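You operate a simulated robot arm through the tools that you are given. There is no shell and no other tool. Be economical: measure what you need, move in short steps, check, and stop when the job is done.

You are at the controls of a simulated robot arm. One attempt, no reset.

JOB
Put one of the white blocks from the top of the assembly table on top of the blue box.
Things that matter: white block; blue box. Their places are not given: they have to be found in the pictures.

The check looks at the end state, three seconds after you hand in, the way a careful person would. Anything else that was tipped, shoved, dropped, spilled or broken makes it a failure.

ROBOT AND FRAMES
A 7-joint arm with a two-finger parallel gripper, fixed in place. Base frame: the origin is at the foot of the arm, x ahead of it, y to its left, z up; the work surface is at about z = 760. Lengths are in mm, angles in rad, forces in N, time in s.
With the tool pointing down near the work surface it reaches from about 200 to 680 mm from the base axis. Its first joint turns from -1.152 to 1.152 rad. Payload 2.4 kg.
The TCP is the grasp point between the finger pads, 30 mm short of the fingertips. In the tool frame z runs along the fingers and y along their closing line. Largest opening 94 mm; finger width 28, thickness 10; the body of the gripper, 50 by 96 mm, starts 55 mm behind the TCP.
Orientation is told as [roll, pitch, yaw] about the base's x, y, z axes, in that order, counted from this pose: with the fingers straight down and closing along the base's y, the tool's x points along the base's -x, its y along +y and its z along -z.

CONTROLS
- The arm moves only by the tool send_rows. Its argument "steps" is a list of rows, each a list of 7 numbers: the shift along the base's x, y, z in mm, then the turn, a rotation vector about the base's x, y, z in degrees, then the opening, from 0 (shut) to 1 (fully open). In form: [[dx, dy, dz, wx, wy, wz, jaw], ...]. A call has 1 to 8 rows; each row shifts and turns the commanded pose from where the row before left it. Rows are played at 5 a second. More than 50 mm and 0.15 rad between two rows, or a gripper value outside its range, and nothing of the call is played. A pose out of reach is approached as far as the arm can. The call stops where the force on the tool passes 40 N (or 10 N more than at its start, if that is more) or the arm is blocked; 0.2 s more then pass. The fingers move at their own pace (about 153 mm/s each) and stop on an object; they squeeze with about 41 N. The grip force told is the motor's: it shows also when the fingers shut on nothing. Time passes only in rows, and 0.2 s behind the last, so rows that do not move let the fingers close. It gives the time, the measured TCP pose, the force on the tool (base axes), the opening and the grip force at its end, in the units of the frame above (readings bear some noise).
- Cameras (640 x 400 px; columns grow to the right, rows downward): "scene" is fixed at [31.3, 469.8, 1440.8]; the picture's right is [-0.80, -0.60, 0.00], its down [-0.36, 0.49, -0.79] and it looks along [0.47, -0.64, -0.61] (base axes); focal length 329 px, centre (320, 200). "wrist" rides on the gripper at [-37, 0, -58] in the tool frame; the picture's right is [0.00, -1.00, 0.00], its down [0.97, 0.00, -0.24] and it looks along [0.24, 0.00, 0.97] (tool axes); focal length 218 px, centre (320, 200).
- get_image(camera): a new picture of that camera. The clock stands still meanwhile.
- measure_at(camera, pixels): for up to 12 pixels [column, row] of the newest picture of that camera ("zoom" is the newest enlarged one), the place [x, y, z] in the base frame of the surface seen there, good to about 2 mm. The clock stands still meanwhile.
- close_up(camera, box): a new picture of the part [left, top, right, bottom] of that camera's present view, enlarged. The clock stands still meanwhile.
- finish_job(): hands the job in; it is judged then, once.

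Work in short steps. Measure before you move; look again where a grasp or a placing could have gone wrong, and mend it. You have 60 turns and 30 pictures in all, those below and enlarged ones among them. Open the gripper and draw the arm clear of the work before you hand the job in, unless the task says otherwise; then end with one line.

The tools are called after "Emit:" by a JSON object that holds its "method" and its "body". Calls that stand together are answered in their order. send_rows: Moves the arm, as the interface text tells. Its arguments: {"type":"object","properties":{"steps":{"type":"array"}},"required":["steps"]} The other tools are called the same way: get_image (camera) takes a picture; measure_at (camera, pixels) gives the place of the surface under pixels of a picture; close_up (camera, box) takes an enlarged picture of a part of a camera's view; finish_job () hands the job in.

At the start:

```text
t: 0.0
tool_pos: [410.9, -32.9, 1023.8]
tcp_rot: [-0.001, -0.001, 0.0]
force: [0.0, -0.2, -0.2]
grip_width: 93.8
gripper_force: 0.1
```

scene: 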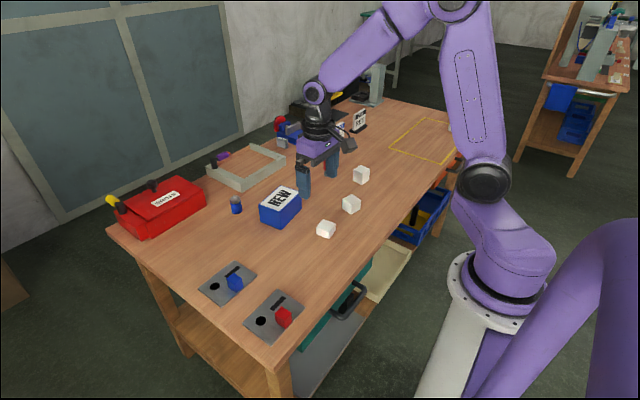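
wrist: 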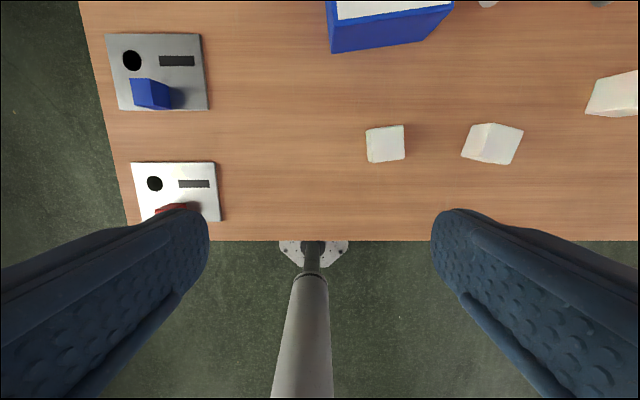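

The scene shows three white blocks near (326,229), (351,204), (361,175) and a blue box with a white label at (281,207). I'll enlarge that part to measure.

Emit:
{"method": "close_up", "body": {"camera": "scene", "box": [220, 140, 400, 252]}}

```text
3.56 times, centred on (310, 196) of scene
```

zoom: 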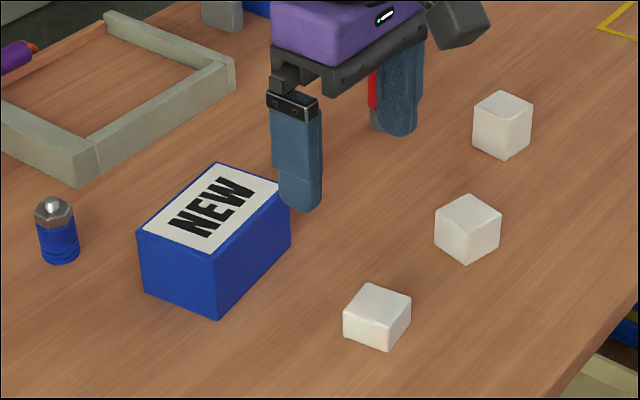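

The blocks' tops are at zoom (377,300), (468,214), (503,107), and the box top at (210,215). I'll measure the block and box corners.

Emit:
{"method": "measure_at", "body": {"camera": "zoom", "pixels": [[377, 301], [346, 314], [389, 323], [409, 296], [368, 285], [467, 214], [210, 215], [140, 233], [217, 260], [216, 166], [288, 192], [375, 345]]}}

Emit:
{"method": "measure_at", "body": {"camera": "wrist", "pixels": [[367, 131], [403, 126], [404, 158], [370, 162], [385, 145], [332, 22], [445, 8], [492, 125], [522, 131], [508, 163], [463, 155], [390, 10]]}}

```text
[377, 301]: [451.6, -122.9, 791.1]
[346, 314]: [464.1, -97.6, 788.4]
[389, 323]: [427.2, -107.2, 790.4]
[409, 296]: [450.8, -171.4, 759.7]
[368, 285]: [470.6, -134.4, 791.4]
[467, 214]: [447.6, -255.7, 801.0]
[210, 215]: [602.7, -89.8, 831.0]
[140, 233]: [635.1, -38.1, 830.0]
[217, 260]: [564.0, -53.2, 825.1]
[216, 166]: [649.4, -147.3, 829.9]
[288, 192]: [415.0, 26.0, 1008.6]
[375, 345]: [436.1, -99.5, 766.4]
```

```text
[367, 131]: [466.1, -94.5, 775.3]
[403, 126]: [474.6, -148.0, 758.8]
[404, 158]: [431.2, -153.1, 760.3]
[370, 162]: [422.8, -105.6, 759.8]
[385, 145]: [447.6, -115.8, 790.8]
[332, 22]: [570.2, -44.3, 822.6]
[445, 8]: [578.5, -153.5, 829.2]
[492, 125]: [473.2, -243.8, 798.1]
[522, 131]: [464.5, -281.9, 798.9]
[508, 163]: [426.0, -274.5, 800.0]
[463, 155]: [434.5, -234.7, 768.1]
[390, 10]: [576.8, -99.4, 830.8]
```

Block 1 is centred at about (449,-120), with its top at 791, about 38 mm wide and turned about 12°. The box top is at z 830 with its centre near (607,-97). I'll go above block 1 with the gripper open and turn 12°.

Emit:
{"method": "send_rows", "body": {"steps": [[9.5, -22, -30, 0, 0, 3, 1], [9.5, -22, -30, 0, 0, 3, 1], [9.5, -22, -30, 0, 0, 3, 1], [9.5, -22, -30, 0, 0, 3, 1], [0, 0, 0, 0, 0, 0, 1]]}}

Emit:
{"method": "get_image", "body": {"camera": "wrist"}}

```text
t: 1.2
tool_pos: [447.8, -119.9, 903.1]
tcp_rot: [0.001, 0.001, 0.213]
force: [0.0, 0.5, 0.1]
grip_width: 94.0
gripper_force: 0.0
```

```text
26 pictures are left
```

wrist: 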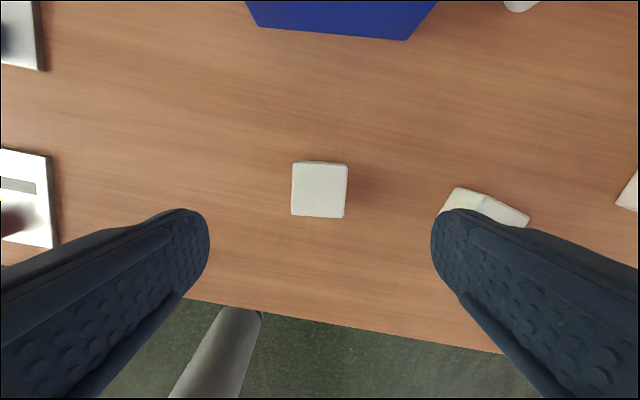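

The block at (319,190) is centred and its edges line up with the fingers. I'll measure its top corners before going down.

Emit:
{"method": "measure_at", "body": {"camera": "wrist", "pixels": [[295, 167], [343, 169], [341, 214], [294, 212], [319, 190], [470, 195], [450, 205]]}}

```text
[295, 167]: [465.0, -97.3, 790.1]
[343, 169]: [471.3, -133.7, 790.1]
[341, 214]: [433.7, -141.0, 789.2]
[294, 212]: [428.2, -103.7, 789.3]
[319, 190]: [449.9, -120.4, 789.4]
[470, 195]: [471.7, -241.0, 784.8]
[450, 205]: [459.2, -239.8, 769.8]
```

The centre is (449.7,-119.5), as planned, and block 2 is at y about -235, well clear of the finger. I'll go down to TCP z of about 796, which puts the tips at 766.

Emit:
{"method": "send_rows", "body": {"steps": [[1, 0, -35, 0, 0, 0, 1], [0, 0, -35, 0, 0, 0, 1], [0, 0, -25, 0, 0, 0, 1], [0, 0, -12, 0, 0, 0, 1], [0, 0, 0, 0, 0, 0, 1]]}}

```text
t: 2.4
tool_pos: [448.3, -119.4, 797.3]
tcp_rot: [0.0, 0.001, 0.211]
force: [-0.7, 0.0, 0.1]
grip_width: 94.3
gripper_force: 0.1
```

The arm is at z 797 with no contact. Next I'll go down 2 mm more and close.

Emit:
{"method": "send_rows", "body": {"steps": [[1, 0, -2, 0, 0, 0, 1], [0, 0, 0, 0, 0, 0, 0.35], [0, 0, 0, 0, 0, 0, 0.2], [0, 0, 0, 0, 0, 0, 0.2], [0, 0, 0, 0, 0, 0, 0.2]]}}

```text
t: 3.6
tool_pos: [450.1, -120.4, 795.4]
tcp_rot: [0.0, 0.001, 0.211]
force: [0.0, -1.1, 3.5]
grip_width: 42.7
gripper_force: 40.4
```

The fingers stopped at 42.7 mm with 40 N, so the block is held. I'll lift it straight up and check.

Emit:
{"method": "send_rows", "body": {"steps": [[0, 0, 15, 0, 0, 0, 0.2], [0, 0, 30, 0, 0, 0, 0.2], [0, 0, 40, 0, 0, 0, 0.2], [0, 0, 40, 0, 0, 0, 0.2], [0, 0, 0, 0, 0, 0, 0.2]]}}

Emit:
{"method": "get_image", "body": {"camera": "wrist"}}

Emit:
{"method": "close_up", "body": {"camera": "scene", "box": [220, 120, 400, 232]}}

```text
t: 4.8
tool_pos: [448.3, -120.3, 920.0]
tcp_rot: [-0.001, -0.002, 0.21]
force: [0.2, 0.1, -0.5]
grip_width: 18.8
gripper_force: 0.0
```

```text
25 pictures are left
```

wrist: 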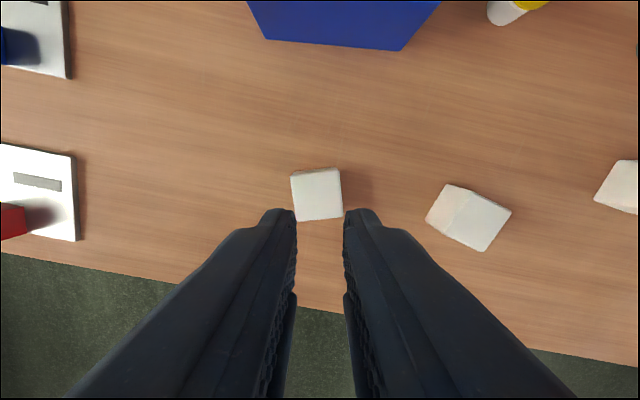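

```text
3.56 times, centred on (310, 176) of scene
```

zoom: 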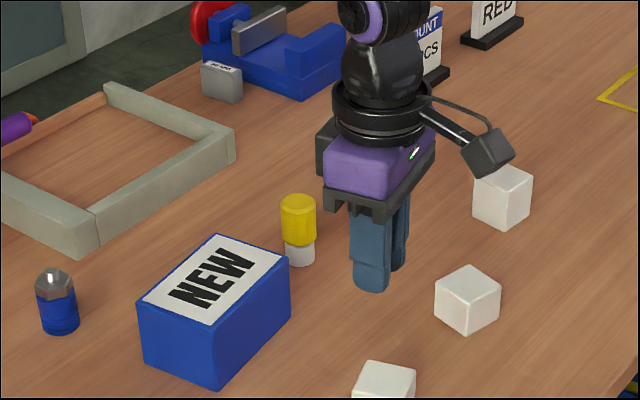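

The fingers are at 18.8 mm and empty; the block slipped out and is still on the table near wrist (317,195). I'll look closely at the blocks' shapes.

Emit:
{"method": "close_up", "body": {"camera": "scene", "box": [300, 160, 380, 245]}}

Emit:
{"method": "close_up", "body": {"camera": "wrist", "box": [270, 150, 530, 270]}}

```text
4.71 times, centred on (340, 202) of scene
```

zoom: 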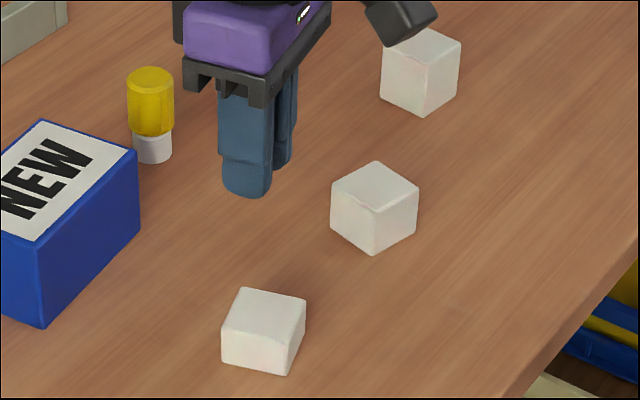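

```text
2.46 times, centred on (400, 210) of wrist
```

zoom: 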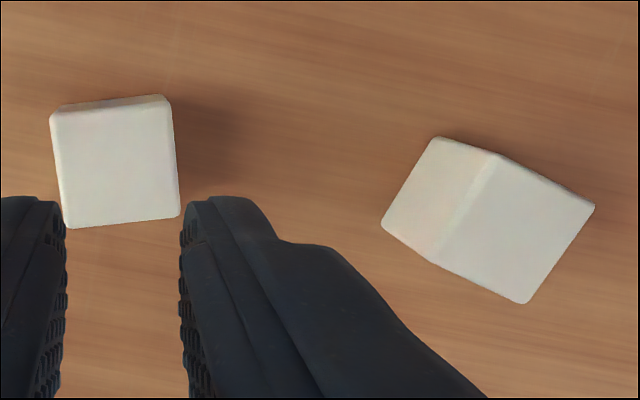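

Block 1 was only turned a little. I'll measure it again and look at block 2 for comparison.

Emit:
{"method": "measure_at", "body": {"camera": "zoom", "pixels": [[56, 117], [164, 102], [174, 211], [70, 222], [115, 165], [114, 100], [490, 165], [582, 210], [520, 293], [440, 250], [512, 230], [400, 215]]}}

Emit:
{"method": "close_up", "body": {"camera": "scene", "box": [300, 200, 370, 245]}}

```text
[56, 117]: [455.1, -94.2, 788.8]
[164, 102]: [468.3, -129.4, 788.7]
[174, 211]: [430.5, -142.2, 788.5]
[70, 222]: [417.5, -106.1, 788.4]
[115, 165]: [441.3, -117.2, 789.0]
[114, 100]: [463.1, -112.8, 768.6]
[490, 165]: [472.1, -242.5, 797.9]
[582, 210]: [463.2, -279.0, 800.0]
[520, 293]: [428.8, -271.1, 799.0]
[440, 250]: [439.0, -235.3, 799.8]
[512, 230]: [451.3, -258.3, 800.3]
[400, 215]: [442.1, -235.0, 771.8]
```

```text
8.89 times, centred on (335, 222) of scene
```

zoom: 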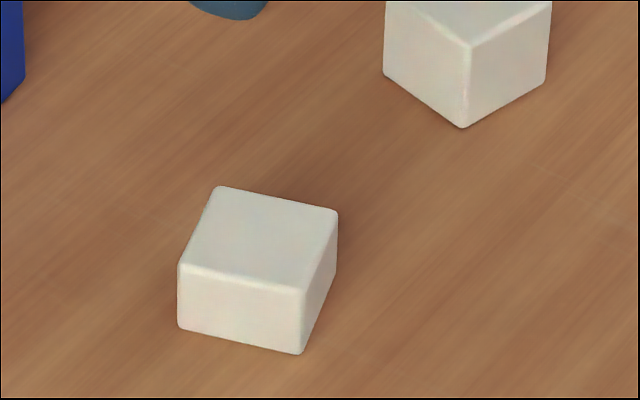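

Block 1 now sits centred at (443,-118), turned about 19°. I'll retry with the tips nearer the table and a full squeeze command, then lift slowly.

Emit:
{"method": "send_rows", "body": {"steps": [[-3, 1, 0, 0, 0, 4, 1], [-2.5, 1, -30, 0, 0, 3, 1], [0, 0, -40, 0, 0, 0, 1], [0, 0, -35, 0, 0, 0, 1], [0, 0, -15, 0, 0, 0, 1], [0, 0, -5, 0, 0, 0, 1], [0, 0, 0, 0, 0, 0, 1]]}}

Emit:
{"method": "get_image", "body": {"camera": "wrist"}}

```text
t: 6.4
tool_pos: [445.3, -116.4, 794.3]
tcp_rot: [0.0, 0.001, 0.33]
force: [0.7, -0.5, 0.6]
grip_width: 94.0
gripper_force: 0.0
```

```text
20 pictures are left
```

wrist: 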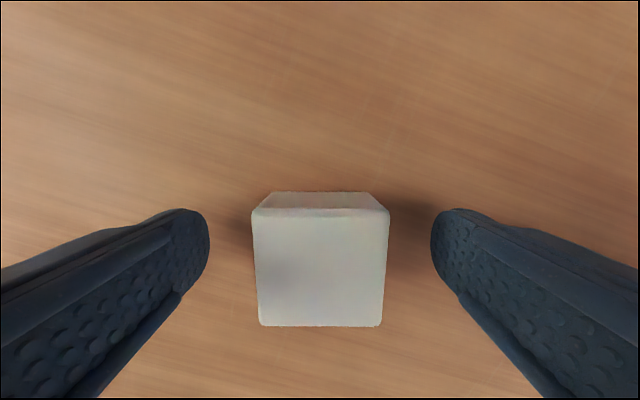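

The block (rows 210–326) is centred on the TCP row, about 274, and square to the fingers. I'll go 2.5 mm lower, close fully, then raise 3 mm slowly as a test.

Emit:
{"method": "send_rows", "body": {"steps": [[-1, -1, -2.5, 0, 0, 0, 1], [0, 0, 0, 0, 0, 0, 0.4], [0, 0, 0, 0, 0, 0, 0], [0, 0, 0, 0, 0, 0, 0], [0, 0, 0, 0, 0, 0, 0]]}}

Emit:
{"method": "send_rows", "body": {"steps": [[0, 0, 1, 0, 0, 0, 0], [0, 0, 2, 0, 0, 0, 0], [0, 0, 2, 0, 0, 0, 0], [0, 0, 0, 0, 0, 0, 0]]}}

Emit:
{"method": "get_image", "body": {"camera": "wrist"}}

```text
t: 7.6
tool_pos: [444.3, -116.8, 792.5]
tcp_rot: [0.001, -0.001, 0.332]
force: [-0.6, -0.6, 3.3]
grip_width: 47.0
gripper_force: 41.3
```

```text
t: 8.6
tool_pos: [443.4, -118.3, 797.7]
tcp_rot: [0.0, 0.0, 0.331]
force: [0.0, 0.3, -0.4]
grip_width: 43.0
gripper_force: 40.6
```

```text
19 pictures are left
```

wrist: 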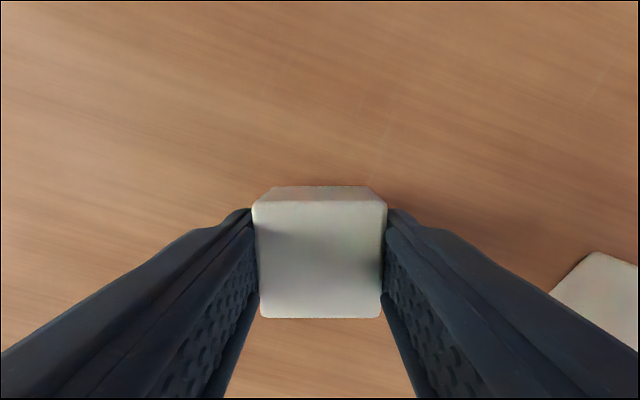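

The reading is 43 mm with 40.6 N. I'll measure the block's top at (320,260) and its front bottom edge to see whether it came up with the gripper.

Emit:
{"method": "measure_at", "body": {"camera": "wrist", "pixels": [[320, 225], [320, 260], [320, 300], [320, 189], [320, 198], [275, 189], [365, 189], [262, 206], [378, 206], [262, 312], [376, 312], [320, 160]]}}

Emit:
{"method": "close_up", "body": {"camera": "scene", "box": [290, 190, 370, 245]}}

```text
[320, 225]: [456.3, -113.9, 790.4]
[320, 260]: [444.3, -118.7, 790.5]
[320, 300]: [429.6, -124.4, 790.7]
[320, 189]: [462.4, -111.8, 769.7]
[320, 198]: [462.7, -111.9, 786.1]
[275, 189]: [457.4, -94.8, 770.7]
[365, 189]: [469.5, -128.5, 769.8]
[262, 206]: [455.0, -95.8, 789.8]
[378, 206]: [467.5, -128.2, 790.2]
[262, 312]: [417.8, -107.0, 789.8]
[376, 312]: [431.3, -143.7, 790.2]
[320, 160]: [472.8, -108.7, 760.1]
```

```text
7.27 times, centred on (330, 218) of scene
```

zoom: 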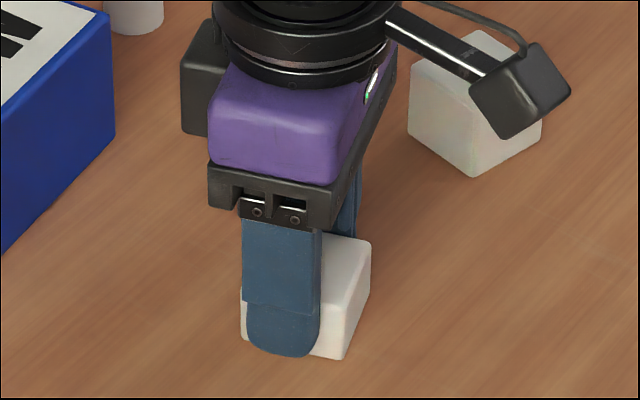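

The block's top is at 790.4 against about 789 before, so it may be slipping. I'll raise 6 mm more, slowly, and measure again.

Emit:
{"method": "send_rows", "body": {"steps": [[0, 0, 2, 0, 0, 0, 0], [0, 0, 2, 0, 0, 0, 0], [0, 0, 2, 0, 0, 0, 0], [0, 0, 0, 0, 0, 0, 0]]}}

Emit:
{"method": "get_image", "body": {"camera": "wrist"}}

Emit:
{"method": "measure_at", "body": {"camera": "wrist", "pixels": [[320, 225], [320, 260], [320, 295], [320, 195], [320, 160]]}}

```text
t: 9.6
tool_pos: [444.0, -119.8, 804.5]
tcp_rot: [0.001, 0.0, 0.331]
force: [-0.7, 0.0, 0.0]
grip_width: 42.8
gripper_force: 41.1
```

```text
17 pictures are left
```

wrist: 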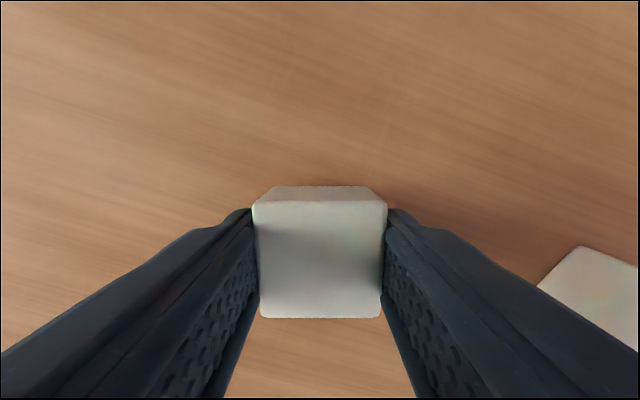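

```text
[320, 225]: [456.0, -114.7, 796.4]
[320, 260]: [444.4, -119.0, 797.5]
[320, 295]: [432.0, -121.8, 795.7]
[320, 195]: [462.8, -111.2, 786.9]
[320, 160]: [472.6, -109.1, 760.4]
```

The top rose to about 796.5 with the same pixels, so the block is lifting rigidly at a slow pace. I'll keep lifting with gentle ramps.

Emit:
{"method": "send_rows", "body": {"steps": [[0, 0, 2, 0, 0, 0, 0], [0, 0, 4, 0, 0, 0, 0], [0, 0, 6, 0, 0, 0, 0], [0, 0, 6, 0, 0, 0, 0], [0, 0, 6, 0, 0, 0, 0], [0, 0, 6, 0, 0, 0, 0], [0, 0, 4, 0, 0, 0, 0], [0, 0, 2, 0, 0, 0, 0]]}}

Emit:
{"method": "get_image", "body": {"camera": "wrist"}}

```text
t: 11.4
tool_pos: [443.2, -117.5, 839.7]
tcp_rot: [0.001, 0.001, 0.33]
force: [-0.8, 0.1, -0.6]
grip_width: 42.8
gripper_force: 40.6
```

```text
16 pictures are left
```

wrist: 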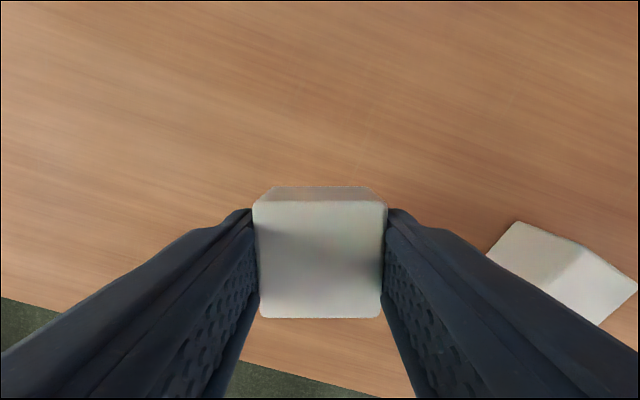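

The block hasn't moved in the grip. I'll raise it about 55 mm more so its bottom clears the box top at 830.

Emit:
{"method": "send_rows", "body": {"steps": [[0, 0, 3, 0, 0, 0, 0], [0, 0, 7, 0, 0, 0, 0], [0, 0, 9, 0, 0, 0, 0], [0, 0, 9, 0, 0, 0, 0], [0, 0, 9, 0, 0, 0, 0], [0, 0, 9, 0, 0, 0, 0], [0, 0, 7, 0, 0, 0, 0], [0, 0, 3, 0, 0, 0, 0]]}}

Emit:
{"method": "get_image", "body": {"camera": "wrist"}}

Emit:
{"method": "close_up", "body": {"camera": "scene", "box": [220, 140, 380, 240]}}

```text
t: 13.2
tool_pos: [442.6, -118.6, 896.5]
tcp_rot: [0.001, 0.0, 0.333]
force: [-0.9, 0.0, 0.0]
grip_width: 42.8
gripper_force: 40.9
```

```text
15 pictures are left
```

wrist: 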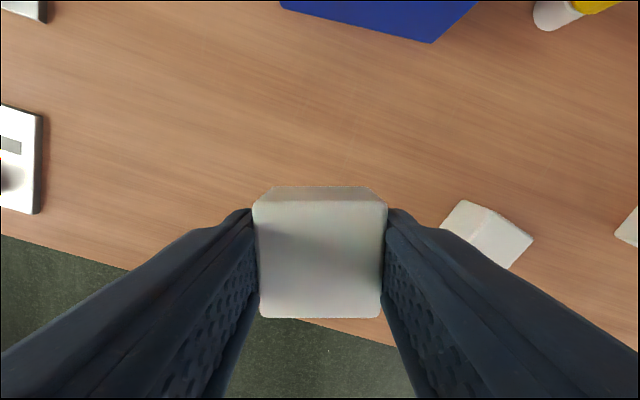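

```text
4.00 times, centred on (300, 190) of scene
```

zoom: 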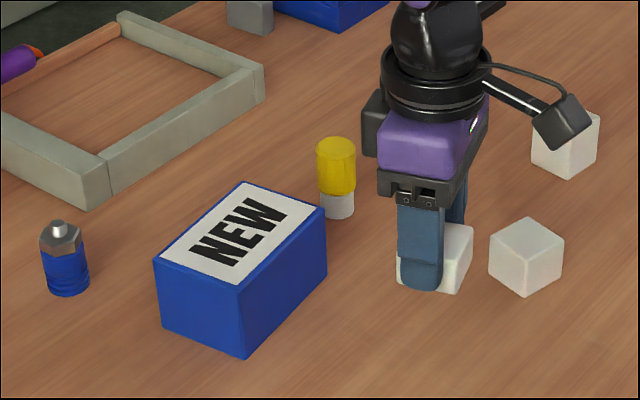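

The block is held, and the box top is fully visible in the zoom. I'll measure its corners, just inside each edge.

Emit:
{"method": "measure_at", "body": {"camera": "zoom", "pixels": [[160, 259], [240, 282], [320, 208], [243, 185], [240, 233], [195, 230], [285, 243]]}}

```text
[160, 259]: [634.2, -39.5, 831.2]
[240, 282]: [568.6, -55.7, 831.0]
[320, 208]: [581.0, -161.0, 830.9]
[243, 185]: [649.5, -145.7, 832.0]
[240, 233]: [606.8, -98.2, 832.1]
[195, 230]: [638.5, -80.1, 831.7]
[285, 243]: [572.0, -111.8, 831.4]
```

The box top centre is about (608,-100) at z 831.5, and the block's bottom is at about 858. I'll move sideways by (165,+18) in two gentle ramps.

Emit:
{"method": "send_rows", "body": {"steps": [[4, 0.5, 0, 0, 0, 0, 0], [9, 1, 0, 0, 0, 0, 0], [13, 1, 0, 0, 0, 0, 0], [15, 2, 0, 0, 0, 0, 0], [15, 2, 0, 0, 0, 0, 0], [13, 1, 0, 0, 0, 0, 0], [9, 1, 0, 0, 0, 0, 0], [4, 0.5, 0, 0, 0, 0, 0]]}}

Emit:
{"method": "send_rows", "body": {"steps": [[4, 0.5, 0, 0, 0, 0, 0], [9, 1, 0, 0, 0, 0, 0], [13, 1, 0, 0, 0, 0, 0], [15, 2, 0, 0, 0, 0, 0], [15, 2, 0, 0, 0, 0, 0], [13, 1, 0, 0, 0, 0, 0], [9, 1, 0, 0, 0, 0, 0], [4, 0.5, 0, 0, 0, 0, 0]]}}

Emit:
{"method": "close_up", "body": {"camera": "scene", "box": [220, 140, 380, 240]}}

Emit:
{"method": "get_image", "body": {"camera": "wrist"}}

```text
t: 15.0
tool_pos: [526.2, -110.2, 894.7]
tcp_rot: [0.0, 0.002, 0.331]
force: [0.4, 0.1, -1.6]
grip_width: 42.9
gripper_force: 40.7
```

```text
t: 16.8
tool_pos: [609.7, -100.1, 895.7]
tcp_rot: [0.0, 0.0, 0.33]
force: [0.2, -1.1, -0.3]
grip_width: 42.9
gripper_force: 40.8
```

```text
4.00 times, centred on (300, 190) of scene
```

zoom: 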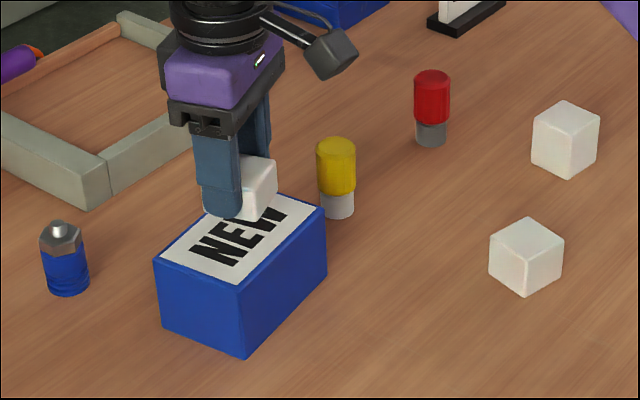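

```text
12 pictures are left
```

wrist: 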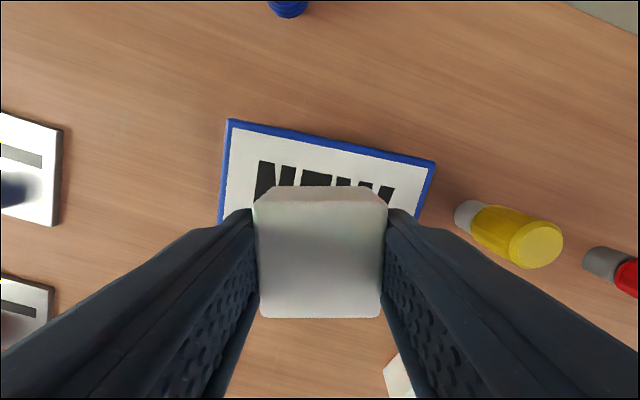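

The block is over the box centre. I'll lower 22 mm gently, then continue in small steps while watching the force.

Emit:
{"method": "send_rows", "body": {"steps": [[0, 0, -2, 0, 0, 0, 0], [0, 0, -4, 0, 0, 0, 0], [0, 0, -5, 0, 0, 0, 0], [0, 0, -5, 0, 0, 0, 0], [0, 0, -4, 0, 0, 0, 0], [0, 0, -2, 0, 0, 0, 0], [0, 0, 0, 0, 0, 0, 0]]}}

Emit:
{"method": "send_rows", "body": {"steps": [[0, 0, -1, 0, 0, 0, 0], [0, 0, -1, 0, 0, 0, 0], [0, 0, 0, 0, 0, 0, 0]]}}

Emit:
{"method": "close_up", "body": {"camera": "scene", "box": [250, 170, 330, 220]}}

```text
t: 18.4
tool_pos: [608.6, -101.1, 872.5]
tcp_rot: [0.0, 0.0, 0.332]
force: [-0.2, -0.6, -0.9]
grip_width: 42.8
gripper_force: 40.6
```

```text
t: 19.2
tool_pos: [609.0, -101.7, 869.9]
tcp_rot: [0.0, 0.0, 0.332]
force: [-0.4, 0.7, -0.1]
grip_width: 42.9
gripper_force: 41.1
```

```text
8.00 times, centred on (290, 195) of scene
```

zoom: 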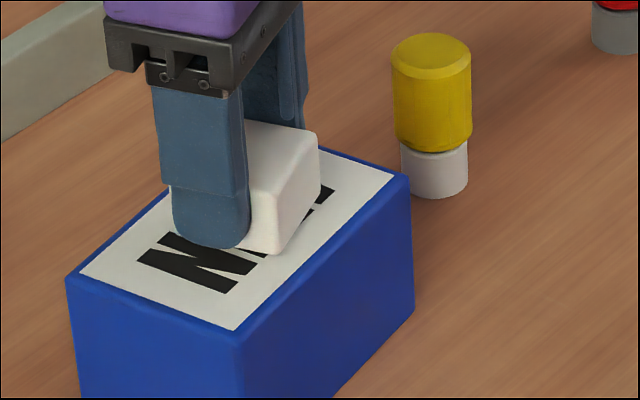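

There's no contact force yet at z 869.9, though the block is nearly touching. I'll continue in 1 mm steps.

Emit:
{"method": "send_rows", "body": {"steps": [[0, 0, -1, 0, 0, 0, 0], [0, 0, 0, 0, 0, 0, 0]]}}

Emit:
{"method": "send_rows", "body": {"steps": [[0, 0, -1, 0, 0, 0, 0], [0, 0, 0, 0, 0, 0, 0]]}}

```text
t: 19.8
tool_pos: [608.7, -100.9, 870.3]
tcp_rot: [0.0, 0.0, 0.332]
force: [-0.7, -0.4, -0.8]
grip_width: 42.7
gripper_force: 41.0
```

```text
t: 20.4
tool_pos: [608.0, -100.1, 868.9]
tcp_rot: [0.001, 0.0, 0.331]
force: [0.3, 0.1, -0.6]
grip_width: 42.7
gripper_force: 41.2
```

Emit:
{"method": "send_rows", "body": {"steps": [[0, 0, -1, 0, 0, 0, 0], [0, 0, 0, 0, 0, 0, 0]]}}

Emit:
{"method": "get_image", "body": {"camera": "wrist"}}

Emit:
{"method": "measure_at", "body": {"camera": "wrist", "pixels": [[320, 260], [320, 230], [320, 195], [320, 189], [320, 186], [320, 180]]}}

```text
t: 21.0
tool_pos: [607.6, -100.2, 868.3]
tcp_rot: [-0.002, 0.001, 0.334]
force: [0.7, 1.0, 0.1]
grip_width: 43.0
gripper_force: 40.8
```

```text
10 pictures are left
```

wrist: 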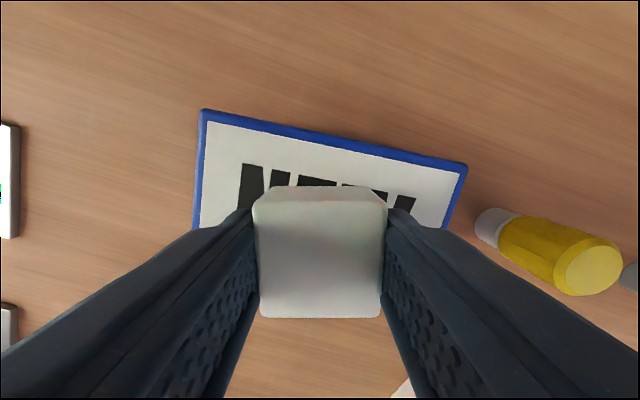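

```text
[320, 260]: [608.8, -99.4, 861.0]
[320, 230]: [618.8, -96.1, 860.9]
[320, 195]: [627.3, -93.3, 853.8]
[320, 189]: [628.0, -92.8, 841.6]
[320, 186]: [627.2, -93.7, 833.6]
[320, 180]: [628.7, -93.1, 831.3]
```

The block's top is at 861 and the box top at 831, so the bottom is within a millimetre or two. I'll make two more 1 mm steps and look for force.

Emit:
{"method": "send_rows", "body": {"steps": [[0, 0, -1, 0, 0, 0, 0], [0, 0, 0, 0, 0, 0, 0]]}}

Emit:
{"method": "send_rows", "body": {"steps": [[0, 0, -1, 0, 0, 0, 0], [0, 0, 0, 0, 0, 0, 0]]}}

```text
t: 21.6
tool_pos: [608.8, -100.7, 867.4]
tcp_rot: [0.002, 0.001, 0.331]
force: [0.0, -0.5, -1.1]
grip_width: 42.9
gripper_force: 41.1
```

```text
t: 22.2
tool_pos: [607.9, -100.9, 866.7]
tcp_rot: [0.0, 0.0, 0.331]
force: [-2.2, 0.5, 8.2]
grip_width: 42.7
gripper_force: 40.8
```

An upward force of 8 N shows the block is now resting on the box. I'll open gradually to about 60 mm, then rise straight up.

Emit:
{"method": "send_rows", "body": {"steps": [[0, 0, 0.5, 0, 0, 0, 0], [0, 0, 0, 0, 0, 0, 0.5], [0, 0, 0, 0, 0, 0, 0.58], [0, 0, 0, 0, 0, 0, 0.65], [0, 0, 0, 0, 0, 0, 0.65]]}}

Emit:
{"method": "send_rows", "body": {"steps": [[0, 0, 10, 0, 0, 0, 0.65], [0, 0, 20, 0, 0, 0, 0.65], [0, 0, 30, 0, 0, 0, 0.65], [0, 0, 35, 0, 0, 0, 0.65], [-35, 0, 20, 0, 0, 0, 0.65], [-45, 0, 10, 0, 0, 0, 0.65], [-45, 0, 0, 0, 0, 0, 0.65], [0, 0, 0, 0, 0, 0, 0.65]]}}

Emit:
{"method": "get_image", "body": {"camera": "scene"}}

Emit:
{"method": "close_up", "body": {"camera": "scene", "box": [220, 140, 380, 240]}}

```text
t: 23.4
tool_pos: [607.3, -99.5, 865.5]
tcp_rot: [0.0, 0.0, 0.332]
force: [0.0, -0.1, -0.2]
grip_width: 60.7
gripper_force: 0.1
```

```text
t: 25.2
tool_pos: [482.1, -101.3, 992.7]
tcp_rot: [0.0, 0.001, 0.33]
force: [-0.9, 0.6, -0.4]
grip_width: 61.1
gripper_force: 0.1
```

```text
9 pictures are left
```

scene: 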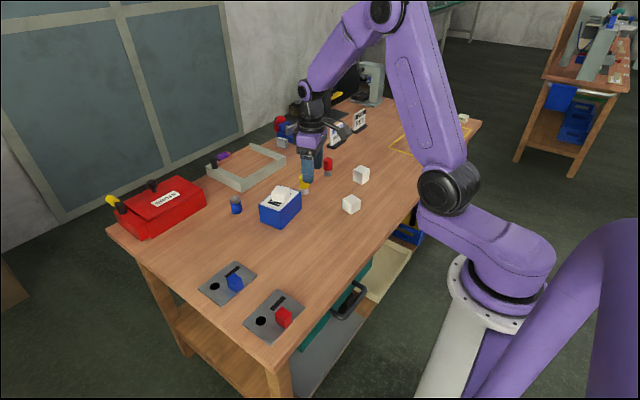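

```text
4.00 times, centred on (300, 190) of scene
```

zoom: 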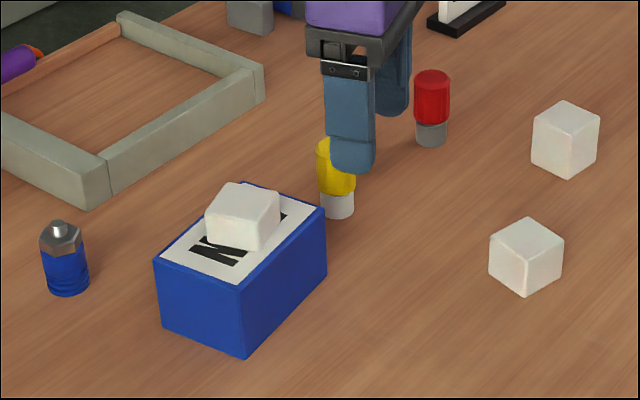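

The block rests flat near the middle of the box, at zoom (243,215), and the box and the other objects are where they were. The arm is clear and the gripper is open, so I'm handing in.

Emit:
{"method": "finish_job", "body": {}}

```text
The job is handed in.
```

One white block is resting flat on top of the blue box, nothing else was disturbed, and the job is handed in; the first grasp slipped and turned that block slightly, and the second, slower lift held.
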